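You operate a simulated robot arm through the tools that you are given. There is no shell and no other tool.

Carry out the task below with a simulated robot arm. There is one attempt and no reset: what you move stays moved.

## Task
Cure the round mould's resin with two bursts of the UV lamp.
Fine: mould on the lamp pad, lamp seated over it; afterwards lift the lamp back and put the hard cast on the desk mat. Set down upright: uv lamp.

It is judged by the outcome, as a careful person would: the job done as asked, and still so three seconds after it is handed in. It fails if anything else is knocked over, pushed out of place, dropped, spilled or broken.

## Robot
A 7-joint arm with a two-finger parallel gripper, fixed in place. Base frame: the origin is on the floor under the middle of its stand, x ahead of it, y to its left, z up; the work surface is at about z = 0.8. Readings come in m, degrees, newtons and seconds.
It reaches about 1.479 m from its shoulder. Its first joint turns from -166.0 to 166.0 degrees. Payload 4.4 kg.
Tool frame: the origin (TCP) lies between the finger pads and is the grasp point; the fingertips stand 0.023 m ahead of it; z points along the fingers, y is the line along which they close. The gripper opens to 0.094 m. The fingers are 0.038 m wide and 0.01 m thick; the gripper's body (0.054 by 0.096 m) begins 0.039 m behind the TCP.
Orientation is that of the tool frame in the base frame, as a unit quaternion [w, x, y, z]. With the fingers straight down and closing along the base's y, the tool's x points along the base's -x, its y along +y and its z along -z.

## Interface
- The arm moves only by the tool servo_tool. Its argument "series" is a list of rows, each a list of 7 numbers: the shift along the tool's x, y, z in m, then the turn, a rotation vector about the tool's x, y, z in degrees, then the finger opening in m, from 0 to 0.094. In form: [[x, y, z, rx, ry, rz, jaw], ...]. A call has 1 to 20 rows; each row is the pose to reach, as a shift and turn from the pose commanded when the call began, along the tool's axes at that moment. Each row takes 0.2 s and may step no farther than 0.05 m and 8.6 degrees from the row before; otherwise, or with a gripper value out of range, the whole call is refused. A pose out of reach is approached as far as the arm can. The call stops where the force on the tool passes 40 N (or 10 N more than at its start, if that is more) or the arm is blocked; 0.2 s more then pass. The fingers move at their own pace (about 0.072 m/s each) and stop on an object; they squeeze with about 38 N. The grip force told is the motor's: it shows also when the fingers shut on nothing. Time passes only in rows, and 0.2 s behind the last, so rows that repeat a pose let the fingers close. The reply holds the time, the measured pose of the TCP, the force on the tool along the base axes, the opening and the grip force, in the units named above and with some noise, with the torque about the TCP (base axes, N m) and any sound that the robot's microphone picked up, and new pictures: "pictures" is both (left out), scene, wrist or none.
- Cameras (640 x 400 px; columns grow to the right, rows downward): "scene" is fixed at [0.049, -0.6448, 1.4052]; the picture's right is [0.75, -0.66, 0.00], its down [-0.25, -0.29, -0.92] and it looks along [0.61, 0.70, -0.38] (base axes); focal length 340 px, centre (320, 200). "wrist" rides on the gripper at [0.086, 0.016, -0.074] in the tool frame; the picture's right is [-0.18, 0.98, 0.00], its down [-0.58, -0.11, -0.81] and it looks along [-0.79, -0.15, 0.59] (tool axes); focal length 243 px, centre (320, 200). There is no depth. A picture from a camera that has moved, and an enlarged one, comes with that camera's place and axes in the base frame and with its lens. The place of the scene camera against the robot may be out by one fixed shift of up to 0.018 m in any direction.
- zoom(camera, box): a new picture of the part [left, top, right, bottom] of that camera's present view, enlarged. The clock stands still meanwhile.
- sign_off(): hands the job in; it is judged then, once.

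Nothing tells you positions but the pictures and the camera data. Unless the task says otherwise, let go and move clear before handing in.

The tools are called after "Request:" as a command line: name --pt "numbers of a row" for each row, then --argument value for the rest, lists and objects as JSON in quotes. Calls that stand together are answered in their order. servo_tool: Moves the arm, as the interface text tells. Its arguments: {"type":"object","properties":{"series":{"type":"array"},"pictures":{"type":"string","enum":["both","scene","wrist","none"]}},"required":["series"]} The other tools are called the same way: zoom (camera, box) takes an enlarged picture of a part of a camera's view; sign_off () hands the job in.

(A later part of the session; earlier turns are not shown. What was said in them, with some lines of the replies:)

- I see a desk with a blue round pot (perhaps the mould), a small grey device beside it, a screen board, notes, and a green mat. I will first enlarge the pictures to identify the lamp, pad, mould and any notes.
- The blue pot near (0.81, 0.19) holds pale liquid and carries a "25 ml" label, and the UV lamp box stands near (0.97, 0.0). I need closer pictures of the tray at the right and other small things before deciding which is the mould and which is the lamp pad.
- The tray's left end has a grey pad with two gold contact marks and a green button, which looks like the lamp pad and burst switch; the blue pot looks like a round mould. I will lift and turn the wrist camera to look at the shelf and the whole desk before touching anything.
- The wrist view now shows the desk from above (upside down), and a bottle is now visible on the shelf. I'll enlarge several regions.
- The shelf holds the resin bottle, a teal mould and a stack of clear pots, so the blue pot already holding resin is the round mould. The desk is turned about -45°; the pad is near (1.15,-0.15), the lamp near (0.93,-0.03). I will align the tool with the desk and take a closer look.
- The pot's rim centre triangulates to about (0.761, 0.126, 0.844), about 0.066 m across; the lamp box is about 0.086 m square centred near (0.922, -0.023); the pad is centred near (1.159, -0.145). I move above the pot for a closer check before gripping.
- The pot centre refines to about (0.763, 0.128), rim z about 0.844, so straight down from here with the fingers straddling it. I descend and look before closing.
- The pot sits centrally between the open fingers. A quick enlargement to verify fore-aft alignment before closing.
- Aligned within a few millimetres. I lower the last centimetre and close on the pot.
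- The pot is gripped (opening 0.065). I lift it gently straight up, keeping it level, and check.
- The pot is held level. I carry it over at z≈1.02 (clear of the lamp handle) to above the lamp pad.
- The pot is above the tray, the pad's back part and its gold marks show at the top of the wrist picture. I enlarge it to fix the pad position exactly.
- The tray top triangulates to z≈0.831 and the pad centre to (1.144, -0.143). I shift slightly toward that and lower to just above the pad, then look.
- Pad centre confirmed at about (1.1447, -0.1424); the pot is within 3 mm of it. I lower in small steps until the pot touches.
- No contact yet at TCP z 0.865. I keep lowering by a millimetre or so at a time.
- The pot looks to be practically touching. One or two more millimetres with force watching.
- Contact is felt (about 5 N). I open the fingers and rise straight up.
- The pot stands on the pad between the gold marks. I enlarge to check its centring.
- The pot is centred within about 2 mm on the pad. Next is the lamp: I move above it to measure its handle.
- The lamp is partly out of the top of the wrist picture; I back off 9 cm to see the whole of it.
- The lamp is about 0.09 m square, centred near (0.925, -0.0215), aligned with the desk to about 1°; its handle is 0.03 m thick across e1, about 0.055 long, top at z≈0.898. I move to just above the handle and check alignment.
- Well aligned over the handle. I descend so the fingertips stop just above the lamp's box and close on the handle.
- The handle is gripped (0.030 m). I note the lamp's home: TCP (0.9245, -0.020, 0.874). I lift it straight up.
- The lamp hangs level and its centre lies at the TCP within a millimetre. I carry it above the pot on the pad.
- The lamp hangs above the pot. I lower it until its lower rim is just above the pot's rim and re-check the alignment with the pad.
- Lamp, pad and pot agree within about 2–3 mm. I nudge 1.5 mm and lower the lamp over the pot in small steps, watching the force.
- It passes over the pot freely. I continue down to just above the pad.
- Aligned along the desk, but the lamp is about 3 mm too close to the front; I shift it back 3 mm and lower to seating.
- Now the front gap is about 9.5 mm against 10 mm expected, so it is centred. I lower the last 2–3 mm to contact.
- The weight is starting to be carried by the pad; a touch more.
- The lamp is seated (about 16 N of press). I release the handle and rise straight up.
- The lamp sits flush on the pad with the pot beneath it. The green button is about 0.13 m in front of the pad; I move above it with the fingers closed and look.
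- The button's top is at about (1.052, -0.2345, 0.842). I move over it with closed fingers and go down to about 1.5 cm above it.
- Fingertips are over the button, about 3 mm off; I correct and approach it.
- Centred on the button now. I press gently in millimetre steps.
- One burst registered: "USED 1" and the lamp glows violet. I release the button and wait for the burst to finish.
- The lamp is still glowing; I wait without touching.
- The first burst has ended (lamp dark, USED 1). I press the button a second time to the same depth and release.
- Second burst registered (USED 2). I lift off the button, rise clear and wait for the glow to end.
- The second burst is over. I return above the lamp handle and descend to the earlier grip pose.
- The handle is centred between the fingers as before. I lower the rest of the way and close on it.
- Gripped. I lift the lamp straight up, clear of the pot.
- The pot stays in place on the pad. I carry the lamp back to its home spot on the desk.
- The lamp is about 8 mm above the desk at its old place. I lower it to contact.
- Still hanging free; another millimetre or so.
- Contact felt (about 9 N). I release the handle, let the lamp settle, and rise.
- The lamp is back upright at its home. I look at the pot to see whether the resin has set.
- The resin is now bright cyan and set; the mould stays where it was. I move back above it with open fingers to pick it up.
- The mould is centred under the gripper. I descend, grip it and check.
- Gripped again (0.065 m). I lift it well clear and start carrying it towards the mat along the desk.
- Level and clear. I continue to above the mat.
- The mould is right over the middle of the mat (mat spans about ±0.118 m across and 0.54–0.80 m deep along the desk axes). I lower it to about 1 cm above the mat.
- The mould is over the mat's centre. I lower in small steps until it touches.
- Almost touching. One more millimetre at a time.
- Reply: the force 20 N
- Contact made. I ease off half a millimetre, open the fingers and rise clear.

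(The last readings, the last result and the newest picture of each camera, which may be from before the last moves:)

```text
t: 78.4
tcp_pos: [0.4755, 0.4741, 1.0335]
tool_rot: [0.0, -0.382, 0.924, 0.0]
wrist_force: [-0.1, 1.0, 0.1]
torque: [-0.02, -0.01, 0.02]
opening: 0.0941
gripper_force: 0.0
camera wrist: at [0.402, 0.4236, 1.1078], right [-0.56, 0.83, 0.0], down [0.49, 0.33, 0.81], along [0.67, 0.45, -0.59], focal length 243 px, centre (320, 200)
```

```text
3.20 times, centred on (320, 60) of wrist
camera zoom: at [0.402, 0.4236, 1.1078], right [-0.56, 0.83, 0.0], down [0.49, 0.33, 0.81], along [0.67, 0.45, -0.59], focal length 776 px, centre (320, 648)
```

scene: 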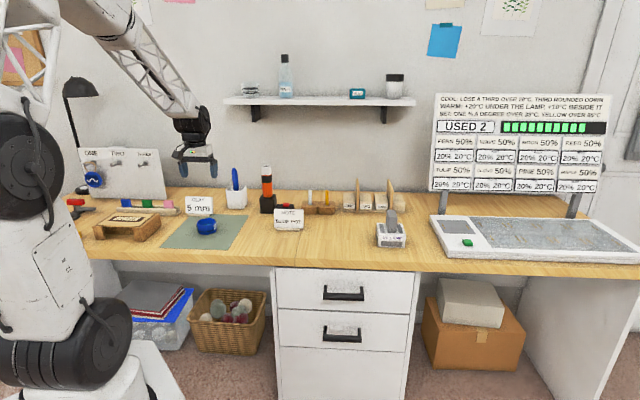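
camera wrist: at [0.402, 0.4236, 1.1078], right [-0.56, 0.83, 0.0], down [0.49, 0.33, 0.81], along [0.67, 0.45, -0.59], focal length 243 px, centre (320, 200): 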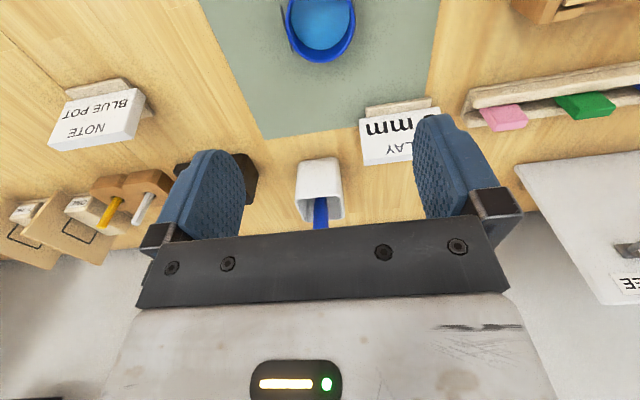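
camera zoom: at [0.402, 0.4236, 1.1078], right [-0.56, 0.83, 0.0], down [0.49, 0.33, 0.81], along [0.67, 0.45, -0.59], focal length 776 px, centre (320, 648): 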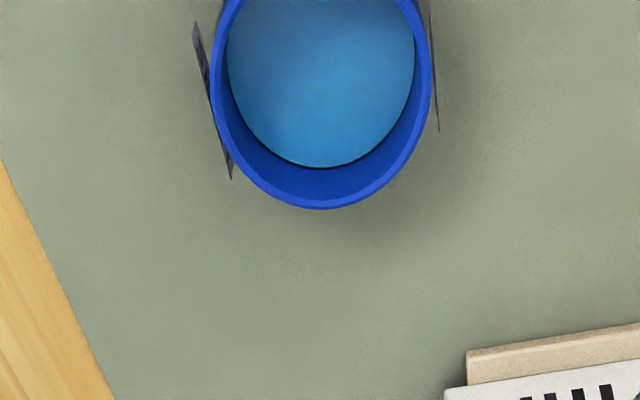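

The mould with its hard cast stands upright in the middle of the mat. I raise the arm a little more and check the whole scene, lamp included, before handing in.

Request:
servo_tool --pt "0 0 -0.04 0 0 0 0.094" --pt "0 0 -0.08 0 0 0 0.094" --pt "0 0 -0.12 0 0 0 0.094" --pt "0 0 -0.12 0 0 0 0.094" --pt "0 0 -0.12 0 0 0 0.094"

Request:
zoom --camera "scene" --box '[260, 170, 440, 260]'

Request:
zoom --camera "scene" --box '[420, 80, 640, 270]'

Request:
zoom --camera "scene" --box '[40, 130, 280, 260]'

```text
t: 79.6
tcp_pos: [0.4746, 0.4717, 1.1548]
tool_rot: [0.0, -0.381, 0.924, 0.0]
wrist_force: [0.6, -0.3, 0.8]
torque: [0.01, 0.01, -0.02]
opening: 0.0941
gripper_force: 0.1
camera wrist: at [0.4026, 0.4217, 1.2288], right [-0.56, 0.83, 0.0], down [0.49, 0.33, 0.81], along [0.67, 0.45, -0.59], focal length 243 px, centre (320, 200)
```

scene: 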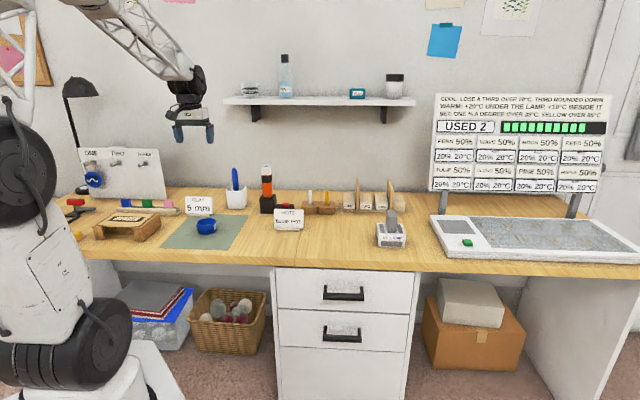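
wrist: 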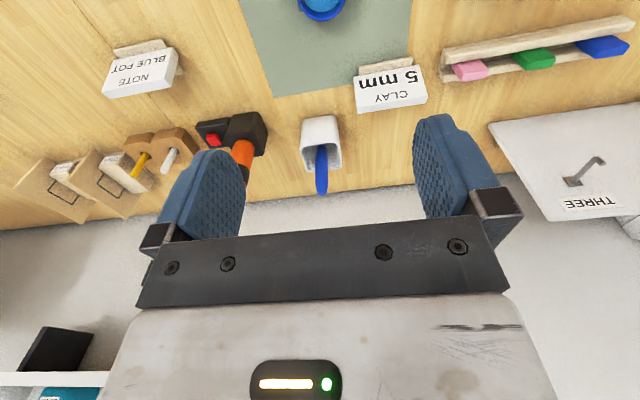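

```text
3.56 times, centred on (350, 215) of scene
camera zoom: at [0.049, -0.6448, 1.4052], right [0.75, -0.66, 0.0], down [-0.25, -0.29, -0.92], along [0.61, 0.7, -0.38], focal length 1209 px, centre (213, 147)
```

zoom: 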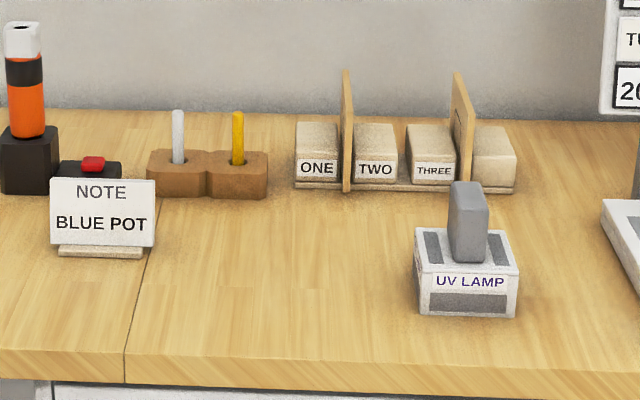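

```text
2.11 times, centred on (530, 175) of scene
camera zoom: at [0.049, -0.6448, 1.4052], right [0.75, -0.66, 0.0], down [-0.25, -0.29, -0.92], along [0.61, 0.7, -0.38], focal length 716 px, centre (-122, 253)
```

zoom: 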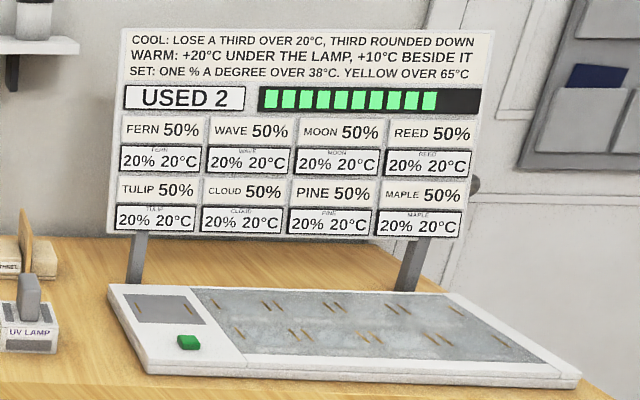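

```text
2.67 times, centred on (160, 195) of scene
camera zoom: at [0.049, -0.6448, 1.4052], right [0.75, -0.66, 0.0], down [-0.25, -0.29, -0.92], along [0.61, 0.7, -0.38], focal length 906 px, centre (747, 213)
```

zoom: 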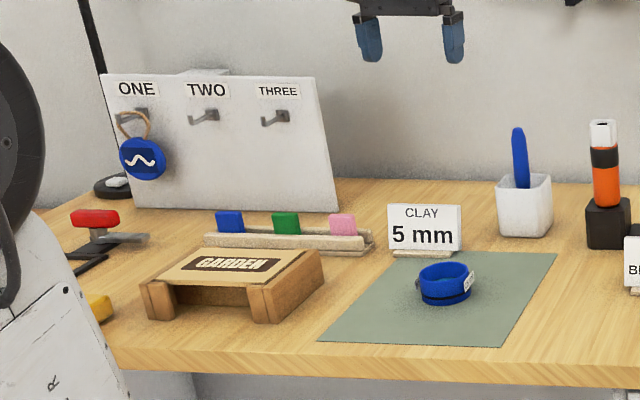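

Everything checks out: "USED 2" on the board, the lamp upright at its original place, the hard cast in its mould centred on the desk mat, and nothing else moved. The gripper is open and clear, so I hand in.

Request:
sign_off

```text
The job is handed in.
```

The round mould's resin is cured with exactly two lamp bursts, and I've handed the job in. The board reads "USED 2", and the resin changed to a bright cyan.

- **Cast:** it is on the desk mat, near the middle. It is still inside the round mould, which stands upright; I did not turn it out.
- **UV lamp:** it is back upright at its original place on the desk.
- **Everything else:** nothing else on the desk looked moved, spilled or knocked over in the final pictures. The gripper was open and clear of everything.

I took the blue 25 ml pot that already held resin to be the round mould.
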